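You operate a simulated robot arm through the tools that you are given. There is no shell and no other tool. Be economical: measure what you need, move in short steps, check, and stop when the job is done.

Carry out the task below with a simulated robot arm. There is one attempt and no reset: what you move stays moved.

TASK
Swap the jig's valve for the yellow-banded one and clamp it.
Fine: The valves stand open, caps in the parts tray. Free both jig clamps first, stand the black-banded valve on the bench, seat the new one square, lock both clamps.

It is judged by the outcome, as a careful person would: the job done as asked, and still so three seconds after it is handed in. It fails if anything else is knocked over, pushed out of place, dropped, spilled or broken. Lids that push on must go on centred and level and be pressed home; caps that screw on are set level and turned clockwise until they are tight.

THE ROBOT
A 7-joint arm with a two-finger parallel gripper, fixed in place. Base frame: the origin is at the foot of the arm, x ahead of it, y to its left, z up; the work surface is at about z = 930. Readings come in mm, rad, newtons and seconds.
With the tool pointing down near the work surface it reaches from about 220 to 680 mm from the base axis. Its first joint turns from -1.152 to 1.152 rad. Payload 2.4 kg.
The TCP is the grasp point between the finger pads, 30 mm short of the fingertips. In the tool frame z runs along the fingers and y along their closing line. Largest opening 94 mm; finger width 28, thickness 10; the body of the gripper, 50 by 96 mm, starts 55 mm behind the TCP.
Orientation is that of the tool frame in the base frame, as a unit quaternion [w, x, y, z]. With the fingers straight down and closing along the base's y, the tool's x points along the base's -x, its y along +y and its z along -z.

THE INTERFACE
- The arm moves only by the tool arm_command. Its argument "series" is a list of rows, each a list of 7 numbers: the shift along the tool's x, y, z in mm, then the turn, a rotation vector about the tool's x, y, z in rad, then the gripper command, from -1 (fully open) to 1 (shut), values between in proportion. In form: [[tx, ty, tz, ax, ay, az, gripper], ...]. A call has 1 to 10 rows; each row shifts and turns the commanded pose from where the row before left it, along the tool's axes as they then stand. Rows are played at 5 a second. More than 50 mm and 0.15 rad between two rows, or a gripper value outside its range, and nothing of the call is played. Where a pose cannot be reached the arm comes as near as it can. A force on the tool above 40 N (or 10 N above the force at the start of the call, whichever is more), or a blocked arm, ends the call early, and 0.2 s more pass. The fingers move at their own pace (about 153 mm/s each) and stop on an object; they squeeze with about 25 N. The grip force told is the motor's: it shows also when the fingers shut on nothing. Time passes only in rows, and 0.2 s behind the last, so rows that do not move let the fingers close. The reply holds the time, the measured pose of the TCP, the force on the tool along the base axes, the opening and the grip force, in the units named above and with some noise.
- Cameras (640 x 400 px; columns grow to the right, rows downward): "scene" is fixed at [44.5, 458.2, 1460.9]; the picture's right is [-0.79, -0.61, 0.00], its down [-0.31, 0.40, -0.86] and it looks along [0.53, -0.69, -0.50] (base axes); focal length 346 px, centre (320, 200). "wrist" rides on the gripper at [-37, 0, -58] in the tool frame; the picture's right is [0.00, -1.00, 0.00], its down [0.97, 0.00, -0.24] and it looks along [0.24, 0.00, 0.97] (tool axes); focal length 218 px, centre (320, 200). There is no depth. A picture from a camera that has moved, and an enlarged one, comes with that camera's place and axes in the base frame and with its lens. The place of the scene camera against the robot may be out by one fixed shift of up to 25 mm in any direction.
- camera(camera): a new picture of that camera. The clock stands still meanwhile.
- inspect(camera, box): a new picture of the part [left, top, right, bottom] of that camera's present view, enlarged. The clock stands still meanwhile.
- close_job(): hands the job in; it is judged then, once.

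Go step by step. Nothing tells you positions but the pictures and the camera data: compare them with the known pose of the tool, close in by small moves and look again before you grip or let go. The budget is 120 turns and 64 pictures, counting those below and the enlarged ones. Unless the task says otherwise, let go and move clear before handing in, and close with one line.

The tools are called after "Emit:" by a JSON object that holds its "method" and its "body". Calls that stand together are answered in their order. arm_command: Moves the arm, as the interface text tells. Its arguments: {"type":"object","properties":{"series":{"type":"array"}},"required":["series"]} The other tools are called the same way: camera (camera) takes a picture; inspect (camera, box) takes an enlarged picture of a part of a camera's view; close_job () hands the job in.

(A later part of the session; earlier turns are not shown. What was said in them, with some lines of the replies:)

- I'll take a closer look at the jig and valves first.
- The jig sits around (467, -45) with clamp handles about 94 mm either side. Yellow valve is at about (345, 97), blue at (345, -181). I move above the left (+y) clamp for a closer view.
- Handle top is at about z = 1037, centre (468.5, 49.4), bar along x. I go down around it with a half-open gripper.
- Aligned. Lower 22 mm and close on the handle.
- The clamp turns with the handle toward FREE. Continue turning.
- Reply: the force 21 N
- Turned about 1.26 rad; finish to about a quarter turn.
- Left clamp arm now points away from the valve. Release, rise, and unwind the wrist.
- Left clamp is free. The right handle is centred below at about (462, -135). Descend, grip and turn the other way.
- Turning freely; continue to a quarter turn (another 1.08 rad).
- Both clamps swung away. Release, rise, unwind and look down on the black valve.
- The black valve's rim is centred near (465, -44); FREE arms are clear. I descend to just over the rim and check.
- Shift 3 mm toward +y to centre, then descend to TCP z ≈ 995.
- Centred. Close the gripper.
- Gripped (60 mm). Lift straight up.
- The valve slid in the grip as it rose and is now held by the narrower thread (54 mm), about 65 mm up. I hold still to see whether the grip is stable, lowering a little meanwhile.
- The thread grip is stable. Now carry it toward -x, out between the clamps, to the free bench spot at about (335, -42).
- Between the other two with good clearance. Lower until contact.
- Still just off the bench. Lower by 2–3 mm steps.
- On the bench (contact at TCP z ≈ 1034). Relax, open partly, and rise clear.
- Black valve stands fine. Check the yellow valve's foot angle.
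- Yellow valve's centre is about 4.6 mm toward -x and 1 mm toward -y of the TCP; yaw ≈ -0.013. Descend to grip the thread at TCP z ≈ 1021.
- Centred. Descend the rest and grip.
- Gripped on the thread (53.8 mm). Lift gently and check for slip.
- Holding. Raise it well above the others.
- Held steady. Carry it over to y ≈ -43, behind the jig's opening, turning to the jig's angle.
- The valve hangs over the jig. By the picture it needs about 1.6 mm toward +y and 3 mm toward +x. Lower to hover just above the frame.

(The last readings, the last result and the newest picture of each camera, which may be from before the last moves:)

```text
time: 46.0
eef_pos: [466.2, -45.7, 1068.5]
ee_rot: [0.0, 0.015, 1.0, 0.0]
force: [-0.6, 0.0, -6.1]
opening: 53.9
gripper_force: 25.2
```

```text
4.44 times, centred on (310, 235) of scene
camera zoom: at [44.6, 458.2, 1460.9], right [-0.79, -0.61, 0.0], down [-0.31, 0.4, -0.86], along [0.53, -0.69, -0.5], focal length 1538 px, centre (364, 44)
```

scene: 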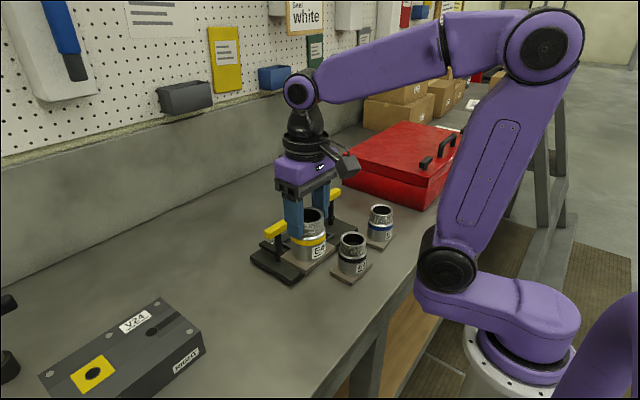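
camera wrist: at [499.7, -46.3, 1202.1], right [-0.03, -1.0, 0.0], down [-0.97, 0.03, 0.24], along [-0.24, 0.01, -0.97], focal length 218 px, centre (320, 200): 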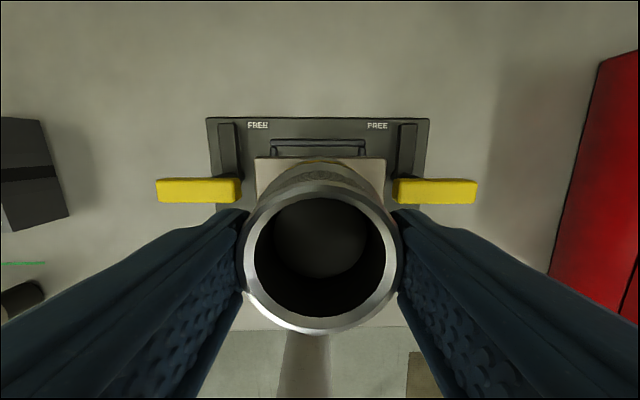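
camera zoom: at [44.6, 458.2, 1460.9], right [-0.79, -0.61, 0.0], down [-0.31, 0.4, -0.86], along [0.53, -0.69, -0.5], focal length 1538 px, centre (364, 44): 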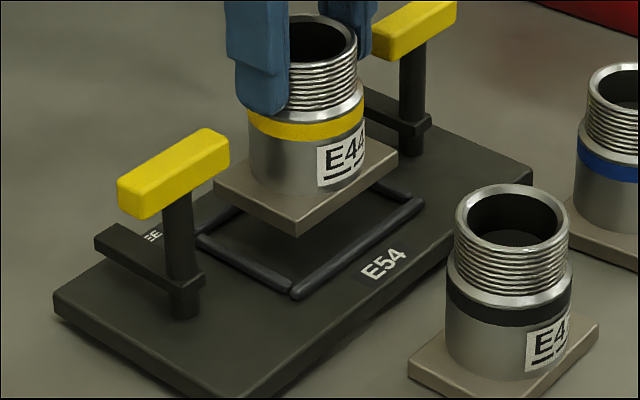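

Nearly aligned: another 1.4 mm toward +y. Lower further to just above the frame and check again.

Emit:
{"method": "arm_command", "body": {"series": [[-0.5, 1.4, 5, 0, 0, 0, 1], [0, 0, 6, 0, 0, 0, 1], [0, 0, 5, 0, 0, 0, 1], [0, 0, 0, 0, 0, 0, 1]]}}

Emit:
{"method": "inspect", "body": {"camera": "wrist", "box": [200, 100, 440, 250]}}

Emit:
{"method": "inspect", "body": {"camera": "scene", "box": [250, 190, 370, 280]}}

```text
time: 47.0
eef_pos: [466.5, -43.5, 1052.8]
ee_rot: [0.0, 0.015, 1.0, 0.0]
force: [0.1, -0.8, -5.7]
opening: 53.8
gripper_force: 24.8
```

```text
2.67 times, centred on (320, 175) of wrist
camera zoom: at [502.9, -44.0, 1109.1], right [-0.03, -1.0, 0.0], down [-0.97, 0.03, 0.24], along [-0.24, 0.01, -0.97], focal length 582 px, centre (320, 267)
```

zoom: 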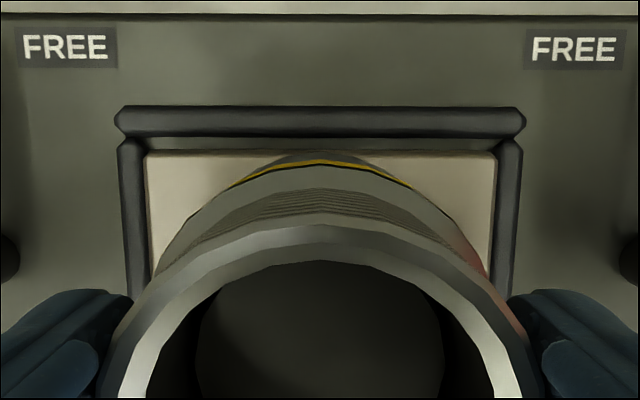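

```text
4.44 times, centred on (310, 235) of scene
camera zoom: at [44.5, 458.2, 1460.9], right [-0.79, -0.61, 0.0], down [-0.31, 0.4, -0.86], along [0.53, -0.69, -0.5], focal length 1538 px, centre (364, 44)
```

zoom: 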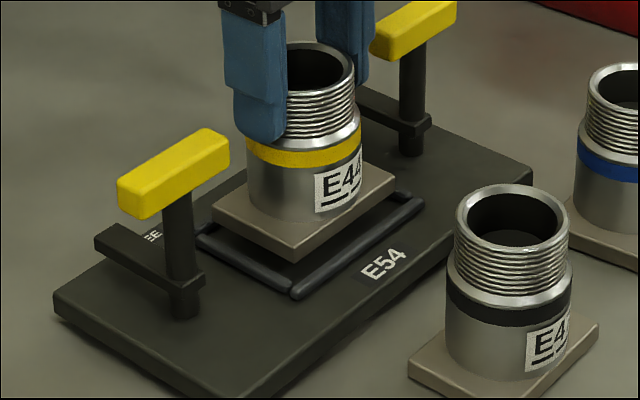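

Aligned well within the frame. Lower gently until it seats.

Emit:
{"method": "arm_command", "body": {"series": [[0, 0, 3, 0, 0, 0, 1], [0, 0, 3, 0, 0, 0, 1], [0, 0, 2, 0, 0, 0, 1], [0, 0, 0, 0, 0, 0, 1]]}}

Emit:
{"method": "arm_command", "body": {"series": [[0, 0, 2, 0, 0, 0, 1], [0, 0, 2, 0, 0, 0, 1], [0, 0, 0, 0, 0, 0, 1]]}}

Emit:
{"method": "inspect", "body": {"camera": "wrist", "box": [200, 100, 440, 250]}}

Emit:
{"method": "inspect", "body": {"camera": "scene", "box": [250, 190, 370, 280]}}

```text
time: 48.0
eef_pos: [466.5, -44.6, 1045.6]
ee_rot: [0.0, 0.015, 1.0, 0.0]
force: [0.7, 1.0, -5.6]
opening: 53.9
gripper_force: 24.8
```

```text
time: 48.8
eef_pos: [466.9, -44.3, 1040.9]
ee_rot: [0.001, 0.015, 1.0, 0.001]
force: [-3.1, -1.6, 9.3]
opening: 54.0
gripper_force: 25.4
```

```text
2.67 times, centred on (320, 175) of wrist
camera zoom: at [503.4, -44.1, 1097.9], right [-0.03, -1.0, 0.0], down [-0.97, 0.03, 0.24], along [-0.24, 0.01, -0.97], focal length 582 px, centre (320, 267)
```

zoom: 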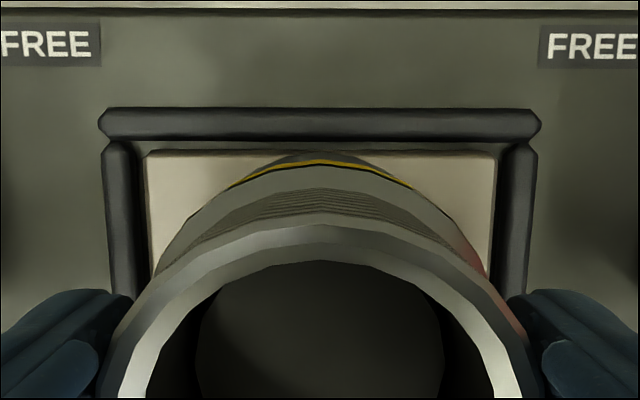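

```text
4.44 times, centred on (310, 235) of scene
camera zoom: at [44.2, 458.2, 1460.9], right [-0.79, -0.61, 0.0], down [-0.31, 0.4, -0.86], along [0.53, -0.69, -0.5], focal length 1538 px, centre (364, 44)
```

zoom: 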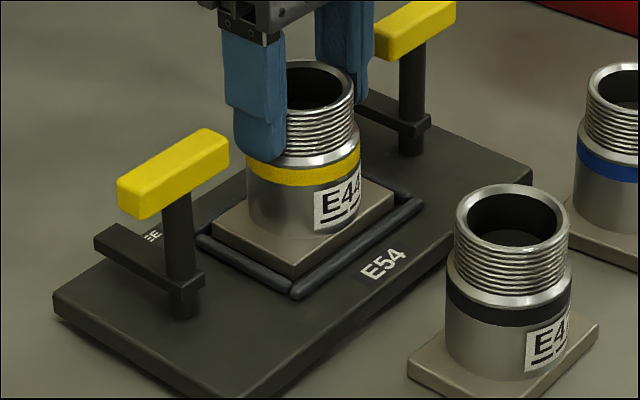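

It rests inside the frame, gaps even all round. Relax, open and rise.

Emit:
{"method": "arm_command", "body": {"series": [[0, 0, -1, 0, 0, 0, 1], [0, 0, 0, 0, 0, 0, -0.5], [0, 0, 0, 0, 0, 0, -0.5], [0, 0, -20, 0, 0, 0, -0.5], [0, 0, -30, 0, 0, 0, -0.5], [0, 0, -30, 0, 0, 0, -0.5], [0, 0, -30, 0, 0, 0, -0.5], [0, 0, 0, 0, 0, 0, -0.5]]}}

Emit:
{"method": "inspect", "body": {"camera": "wrist", "box": [160, 80, 480, 280]}}

Emit:
{"method": "inspect", "body": {"camera": "scene", "box": [250, 190, 370, 280]}}

```text
time: 50.6
eef_pos: [467.2, -42.6, 1152.3]
ee_rot: [-0.001, 0.015, 1.0, 0.0]
force: [0.7, 0.4, -0.2]
opening: 70.8
gripper_force: 0.2
```

```text
2.00 times, centred on (320, 180) of wrist
camera zoom: at [503.2, -44.4, 1208.8], right [-0.03, -1.0, 0.0], down [-0.97, 0.03, 0.24], along [-0.24, 0.01, -0.97], focal length 436 px, centre (320, 240)
```

zoom: 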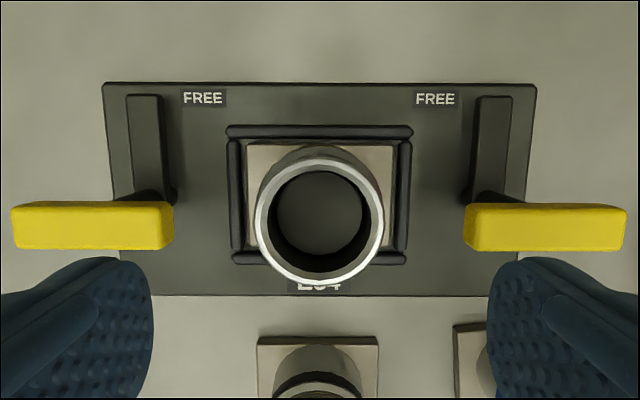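

```text
4.44 times, centred on (310, 235) of scene
camera zoom: at [44.5, 458.2, 1460.9], right [-0.79, -0.61, 0.0], down [-0.31, 0.4, -0.86], along [0.53, -0.69, -0.5], focal length 1538 px, centre (364, 44)
```

zoom: 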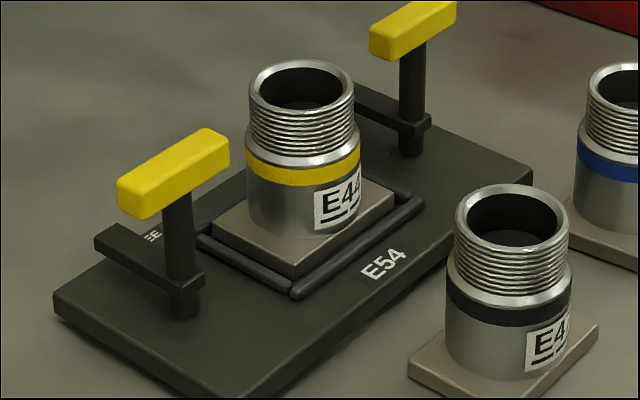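

Valve seated squarely. Now lock the left clamp: move over it and turn the gripper to match the handle.

Emit:
{"method": "arm_command", "body": {"series": [[0, 46, 0, 0, 0, -0.14, -0.1], [0, 45, 0, 0, 0, -0.14, -0.1], [0, 0, 0, 0, 0, -0.145, -0.1], [0, 0, 0, 0, 0, -0.145, -0.1], [0, 0, 0, 0, 0, -0.145, -0.1], [0, 0, 0, 0, 0, -0.145, -0.1], [0, 0, 0, 0, 0, -0.145, -0.1], [0, 0, 0, 0, 0, -0.145, -0.1], [0, 0, 0, 0, 0, -0.145, -0.1], [0, 0, 0, 0, 0, -0.145, -0.1]]}}

Emit:
{"method": "arm_command", "body": {"series": [[0, 0, 0, 0, 0, -0.145, -0.1], [0, 0, 0, 0, 0, 0, -0.1], [0, 0, 0, 0, 0, 0, -0.1]]}}

Emit:
{"method": "camera", "body": {"camera": "wrist"}}

```text
time: 52.8
eef_pos: [462.7, 47.1, 1151.7]
ee_rot: [0.0, -0.649, 0.761, 0.001]
force: [0.5, 0.0, 0.1]
opening: 51.7
gripper_force: 0.0
```

```text
time: 53.6
eef_pos: [462.9, 47.3, 1150.6]
ee_rot: [0.001, -0.702, 0.712, 0.001]
force: [-0.5, -0.8, 1.1]
opening: 51.8
gripper_force: 0.0
```

```text
16 pictures are left
camera wrist: at [463.1, 84.8, 1208.2], right [1.0, -0.01, 0.0], down [-0.01, -0.97, 0.24], along [0.0, -0.24, -0.97], focal length 218 px, centre (320, 200)
```

wrist: 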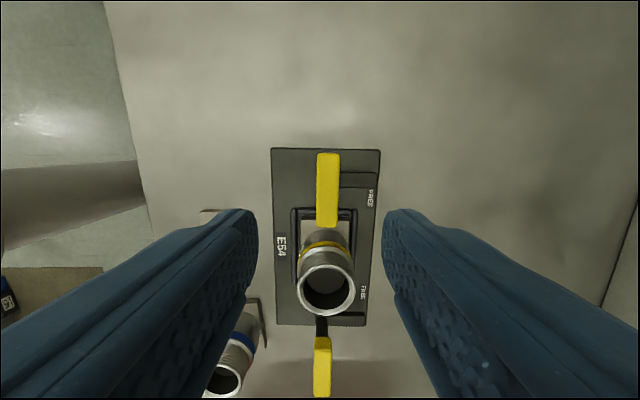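

Handle centre is 6 mm toward +x and ~1.7 mm toward +y. Correct, descend, grip and turn back to the lock.

Emit:
{"method": "arm_command", "body": {"series": [[-1.5, -6, 35, 0, 0, 0, -0.1], [0, 0, 35, 0, 0, 0, -0.1], [0, 0, 25, 0, 0, 0, -0.1], [0, 0, 12, 0, 0, 0, -0.1], [0, 0, 0, 0, 0, 0, 1], [0, 0, 0, 0, 0, 0, 1], [0, 0, 0, 0, 0, 0, 1]]}}

Emit:
{"method": "arm_command", "body": {"series": [[0, 0, 0, 0, 0, 0.12, 1], [0, 0, 0, 0, 0, 0.12, 1], [0, 0, 0, 0, 0, 0.12, 1], [0, 0, 0, 0, 0, 0.12, 1], [0, 0, 0, 0, 0, 0.12, 1], [0, 0, 0, 0, 0, 0.12, 1], [0, 0, 0, 0, 0, 0.12, 1], [0, 0, 0, 0, 0, 0.12, 1], [0, 0, 0, 0, 0, 0.12, 1], [0, 0, 0, 0, 0, 0, 1]]}}

Emit:
{"method": "inspect", "body": {"camera": "scene", "box": [240, 170, 380, 280]}}

```text
time: 55.2
eef_pos: [469.2, 48.0, 1048.3]
ee_rot: [0.001, -0.702, 0.713, -0.001]
force: [-6.1, -0.2, 38.5]
opening: 17.9
gripper_force: 24.8
```

```text
time: 55.7
eef_pos: [470.1, 49.0, 1046.8]
ee_rot: [0.0, -0.655, 0.756, -0.001]
force: [-7.0, -0.7, 10.8]
opening: 17.4
gripper_force: 24.6
stopped in row 2: the force on the tool passed its limit (the readings are from after the stop); the commanded pose is now the measured one
```

```text
3.64 times, centred on (310, 225) of scene
camera zoom: at [44.1, 458.1, 1461.0], right [-0.79, -0.61, 0.0], down [-0.31, 0.4, -0.86], along [0.53, -0.69, -0.5], focal length 1258 px, centre (356, 109)
```

zoom: 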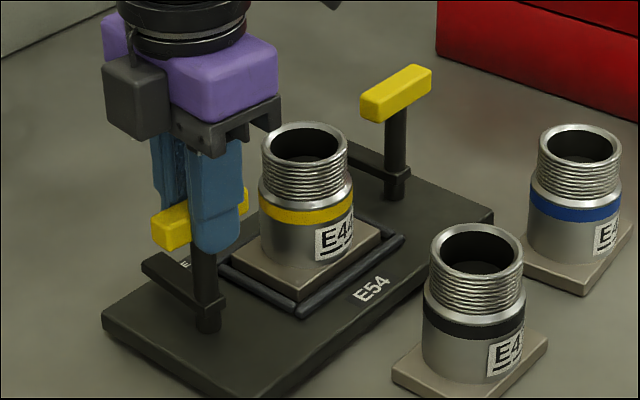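

The grip holds but started with some vertical push; the commanded pose is reset now, so I continue turning in smaller steps.

Emit:
{"method": "arm_command", "body": {"series": [[0, 0, 0, 0, 0, 0.1, 1], [0, 0, 0, 0, 0, 0.1, 1], [0, 0, 0, 0, 0, 0.1, 1], [0, 0, 0, 0, 0, 0, 1]]}}

Emit:
{"method": "inspect", "body": {"camera": "scene", "box": [240, 170, 380, 280]}}

```text
time: 56.7
eef_pos: [469.6, 50.1, 1046.3]
ee_rot: [0.002, -0.533, 0.846, -0.001]
force: [-9.7, -1.0, 17.8]
opening: 18.0
gripper_force: 24.9
```

```text
3.64 times, centred on (310, 225) of scene
camera zoom: at [43.9, 458.2, 1461.0], right [-0.79, -0.61, 0.0], down [-0.31, 0.4, -0.86], along [0.53, -0.69, -0.5], focal length 1258 px, centre (356, 109)
```

zoom: 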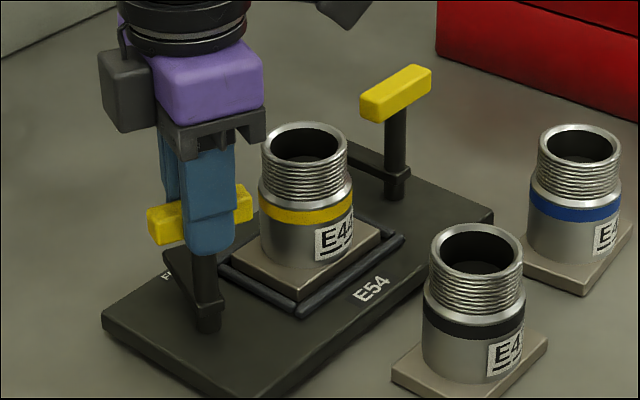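

Arm swings with it. Continue to the locked position.

Emit:
{"method": "arm_command", "body": {"series": [[0, 0, 0, 0, 0, 0.11, 1], [0, 0, 0, 0, 0, 0.11, 1], [0, 0, 0, 0, 0, 0.11, 1], [0, 0, 0, 0, 0, 0.11, 1], [0, 0, 0, 0, 0, 0.11, 1], [0, 0, 0, 0, 0, 0.11, 1], [0, 0, 0, 0, 0, 0.11, 1], [0, 0, 0, 0, 0, 0.11, 1], [0, 0, 0, 0, 0, 0.11, 1], [0, 0, 0, 0, 0, 0, 1]]}}

Emit:
{"method": "inspect", "body": {"camera": "scene", "box": [240, 170, 380, 280]}}

```text
time: 58.9
eef_pos: [469.7, 48.5, 1047.4]
ee_rot: [0.002, -0.068, 0.998, 0.001]
force: [-9.1, -3.9, 20.6]
opening: 17.8
gripper_force: 25.1
```

```text
3.64 times, centred on (310, 225) of scene
camera zoom: at [43.9, 458.0, 1461.0], right [-0.79, -0.61, 0.0], down [-0.31, 0.4, -0.86], along [0.53, -0.69, -0.5], focal length 1258 px, centre (356, 109)
```

zoom: 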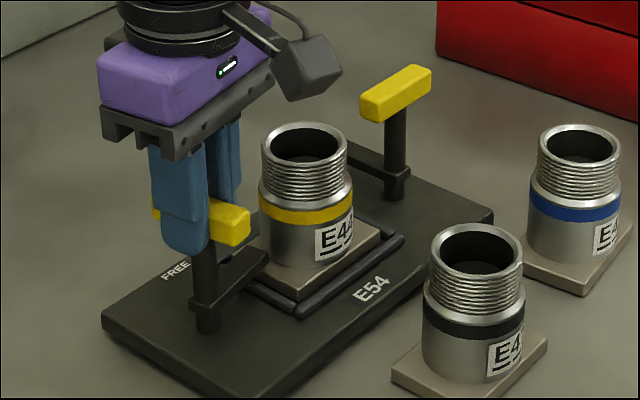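

Finish the last 0.18 rad.

Emit:
{"method": "arm_command", "body": {"series": [[0, 0, 0, 0, 0, 0.06, 1], [0, 0, 0, 0, 0, 0.06, 1], [0, 0, 0, 0, 0, 0.06, 1], [0, 0, 0, 0, 0, 0.02, 1], [0, 0, 0, 0, 0, 0, 1]]}}

Emit:
{"method": "arm_command", "body": {"series": [[0, 0, 0, 0, 0, 0, -0.1], [0, 0, 0, 0, 0, 0, -0.1], [0, 0, -40, 0, 0, 0, -0.1], [0, 0, -40, 0, 0, 0, -0.1], [0, 0, -24, 0, 0, 0, -0.1], [0, 0, 0, 0, 0, 0, -0.1]]}}

Emit:
{"method": "camera", "body": {"camera": "wrist"}}

```text
time: 60.1
eef_pos: [470.7, 48.4, 1048.3]
ee_rot: [0.003, 0.031, 1.0, 0.0]
force: [-6.9, -4.8, 16.9]
opening: 18.3
gripper_force: 24.6
```

```text
time: 61.5
eef_pos: [470.2, 48.4, 1152.6]
ee_rot: [0.002, 0.032, 0.999, 0.0]
force: [-0.4, -0.3, 0.5]
opening: 51.7
gripper_force: 0.1
```

```text
12 pictures are left
camera wrist: at [505.8, 46.8, 1208.7], right [-0.06, -1.0, 0.0], down [-0.97, 0.06, 0.24], along [-0.24, 0.01, -0.97], focal length 218 px, centre (320, 200)
```

wrist: 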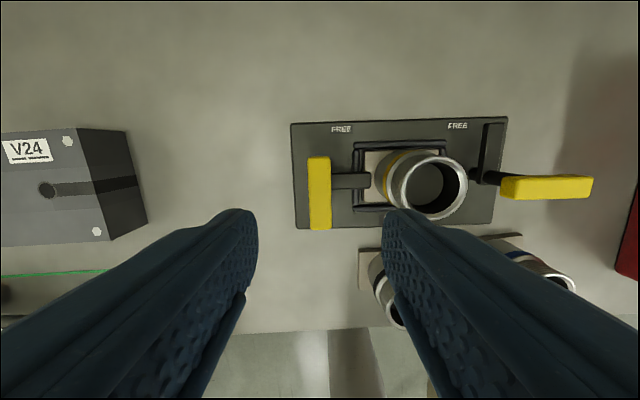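

Left clamp is back across the foot. Now go to the right clamp with the gripper turned the other way.

Emit:
{"method": "arm_command", "body": {"series": [[-0.9, -45.8, 0, 0, 0, 0, -0.1], [-0.9, -45.8, 0, 0, 0, 0, -0.1], [-0.9, -45.8, 0, 0, 0, 0, -0.1], [-0.9, -45.8, 0, 0, 0, 0, -0.1], [0, 0, 0, 0, 0, 0.14, -0.1], [0, 0, 0, 0, 0, 0.14, -0.1], [0, 0, 0, 0, 0, 0.14, -0.1], [0, 0, 0, 0, 0, 0.14, -0.1], [0, 0, 0, 0, 0, 0.14, -0.1], [0, 0, 0, 0, 0, 0.14, -0.1]]}}

Emit:
{"method": "arm_command", "body": {"series": [[0, 0, 0, 0, 0, 0.14, -0.1], [0, 0, 0, 0, 0, 0.14, -0.1], [0, 0, 0, 0, 0, 0.14, -0.1], [0, 0, 0, 0, 0, 0.14, -0.1], [0, 0, 0, 0, 0, 0.14, -0.1], [0, 0, 0, 0, 0, 0, -0.1], [0, 0, 0, 0, 0, 0, -0.1]]}}

Emit:
{"method": "camera", "body": {"camera": "wrist"}}

```text
time: 63.7
eef_pos: [461.3, -134.0, 1151.4]
ee_rot: [0.003, 0.436, 0.9, 0.001]
force: [-1.2, -1.0, -0.1]
opening: 51.8
gripper_force: 0.0
```

```text
time: 65.3
eef_pos: [462.0, -133.9, 1150.6]
ee_rot: [0.002, 0.719, 0.695, 0.001]
force: [0.1, 0.2, -0.2]
opening: 51.8
gripper_force: 0.2
```

```text
11 pictures are left
camera wrist: at [459.6, -170.6, 1207.5], right [-1.0, 0.03, 0.0], down [0.03, 0.97, 0.24], along [0.01, 0.24, -0.97], focal length 218 px, centre (320, 200)
```

wrist: 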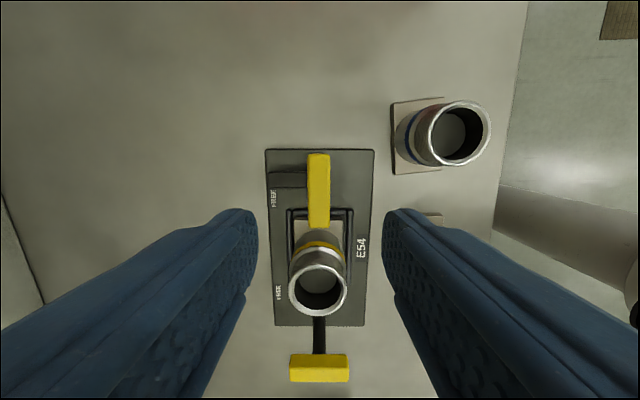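

Well aligned; tiny correction, descend and grip slightly higher this time.

Emit:
{"method": "arm_command", "body": {"series": [[-1.5, 1, 35, 0, 0, 0, -0.1], [0, 0, 35, 0, 0, 0, -0.1], [0, 0, 25, 0, 0, 0, -0.1], [0, 0, 8, 0, 0, 0, -0.1], [0, 0, 0, 0, 0, 0, -0.1]]}}

Emit:
{"method": "arm_command", "body": {"series": [[0, 0, 0, 0, 0, 0, 1], [0, 0, 0, 0, 0, 0, 1], [0, 0, 0, 0, 0, 0, 1]]}}

```text
time: 66.5
eef_pos: [463.8, -135.9, 1047.0]
ee_rot: [0.002, 0.718, 0.696, 0.001]
force: [-0.1, 0.3, -0.5]
opening: 51.9
gripper_force: 0.1
```

```text
time: 67.3
eef_pos: [463.2, -136.8, 1046.6]
ee_rot: [0.0, 0.718, 0.696, 0.001]
force: [2.8, -0.5, 0.2]
opening: 17.7
gripper_force: 25.0
```

Clean grip. Turn it back to locked.

Emit:
{"method": "arm_command", "body": {"series": [[0, 0, 0, 0, 0, -0.11, 1], [0, 0, 0, 0, 0, -0.11, 1], [0, 0, 0, 0, 0, -0.11, 1], [0, 0, 0, 0, 0, -0.11, 1], [0, 0, 0, 0, 0, -0.11, 1], [0, 0, 0, 0, 0, -0.11, 1], [0, 0, 0, 0, 0, -0.11, 1], [0, 0, 0, 0, 0, -0.11, 1], [0, 0, 0, 0, 0, -0.11, 1], [0, 0, 0, 0, 0, 0, 1]]}}

Emit:
{"method": "arm_command", "body": {"series": [[0, 0, 0, 0, 0, -0.11, 1], [0, 0, 0, 0, 0, -0.11, 1], [0, 0, 0, 0, 0, -0.11, 1], [0, 0, 0, 0, 0, -0.11, 1], [0, 0, 0, 0, 0, -0.11, 1], [0, 0, 0, 0, 0, -0.05, 1], [0, 0, 0, 0, 0, 0, 1], [0, 0, 0, 0, 0, 0, 1]]}}

Emit:
{"method": "inspect", "body": {"camera": "scene", "box": [240, 170, 380, 280]}}

```text
time: 69.5
eef_pos: [463.8, -135.6, 1047.7]
ee_rot: [0.002, 0.301, 0.954, 0.0]
force: [6.6, -4.5, 0.2]
opening: 17.9
gripper_force: 24.4
```

```text
time: 71.3
eef_pos: [463.7, -135.2, 1047.7]
ee_rot: [0.002, 0.006, 1.0, 0.0]
force: [0.6, 1.2, -0.4]
opening: 18.1
gripper_force: 25.4
```

```text
3.64 times, centred on (310, 225) of scene
camera zoom: at [44.6, 458.2, 1460.9], right [-0.79, -0.61, 0.0], down [-0.31, 0.4, -0.86], along [0.53, -0.69, -0.5], focal length 1258 px, centre (356, 109)
```

zoom: 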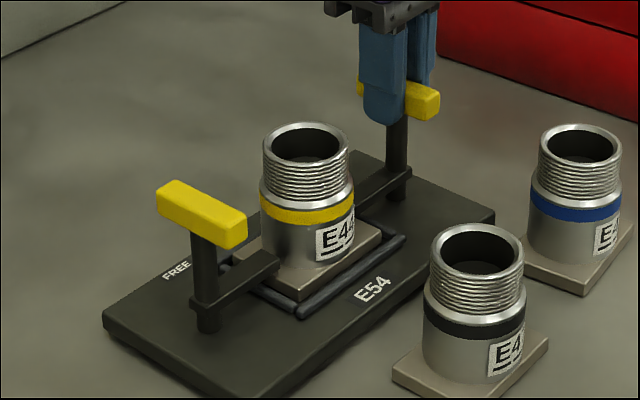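

Right clamp is across the foot too. Release, rise and verify.

Emit:
{"method": "arm_command", "body": {"series": [[0, 0, 0, 0, 0, 0, -0.1], [0, 0, 0, 0, 0, 0, -0.1], [0, 0, -40, 0, 0, 0, -0.1], [0, 0, -40, 0, 0, 0, -0.1], [0, 0, -40, 0, 0, 0, -0.1], [0, 45, 0, 0, 0, 0, -0.1], [0, 45, 0, 0, 0, 0, -0.1], [0, 0, 0, 0, 0, 0, -0.1]]}}

Emit:
{"method": "inspect", "body": {"camera": "wrist", "box": [160, 80, 480, 280]}}

Emit:
{"method": "inspect", "body": {"camera": "scene", "box": [240, 170, 420, 290]}}

```text
time: 73.1
eef_pos: [464.0, -44.7, 1168.1]
ee_rot: [0.001, 0.007, 1.0, 0.0]
force: [0.1, -0.3, -0.2]
opening: 51.5
gripper_force: 0.2
```

```text
2.00 times, centred on (320, 180) of wrist
camera zoom: at [499.6, -44.8, 1225.4], right [-0.01, -1.0, 0.0], down [-0.97, 0.01, 0.24], along [-0.24, 0.0, -0.97], focal length 436 px, centre (320, 240)
```

zoom: 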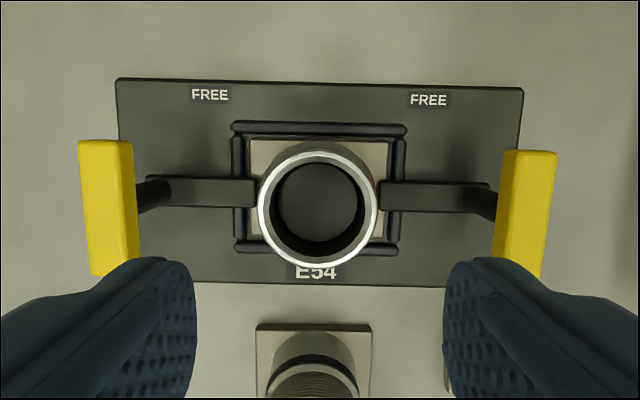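

```text
3.33 times, centred on (330, 230) of scene
camera zoom: at [44.4, 458.2, 1460.9], right [-0.79, -0.61, 0.0], down [-0.31, 0.4, -0.86], along [0.53, -0.69, -0.5], focal length 1154 px, centre (287, 100)
```

zoom: 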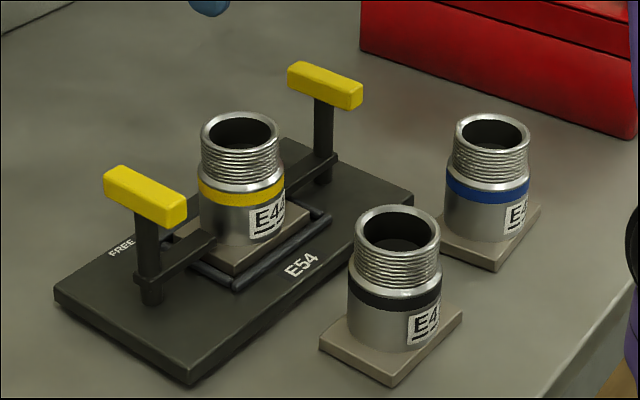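

Both clamps look locked; one enlarged check of the clamp angles.

Emit:
{"method": "inspect", "body": {"camera": "wrist", "box": [220, 130, 420, 220]}}

```text
3.20 times, centred on (320, 175) of wrist
camera zoom: at [499.6, -44.8, 1225.4], right [-0.01, -1.0, 0.0], down [-0.97, 0.01, 0.24], along [-0.24, 0.0, -0.97], focal length 698 px, centre (320, 280)
```

zoom: 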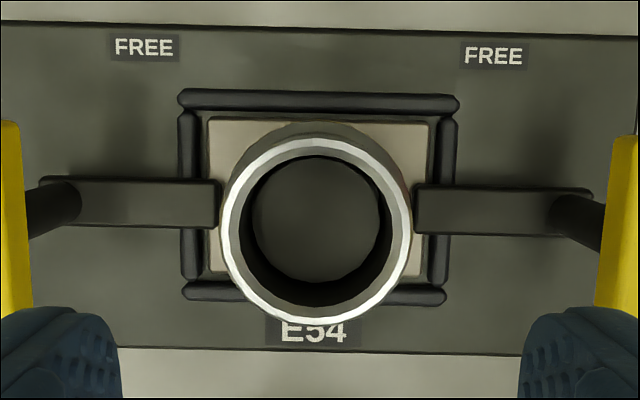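

Yellow-banded valve is seated square in the jig with both clamps turned back across its foot and locked; the black-banded valve stands on the bench and the arm is clear, so I hand in.

Emit:
{"method": "close_job", "body": {}}

```text
The job is handed in.
```

The yellow-banded valve is seated square in the jig with both clamps turned back to locked, the black-banded valve stands upright on the bench, and the job is handed in.
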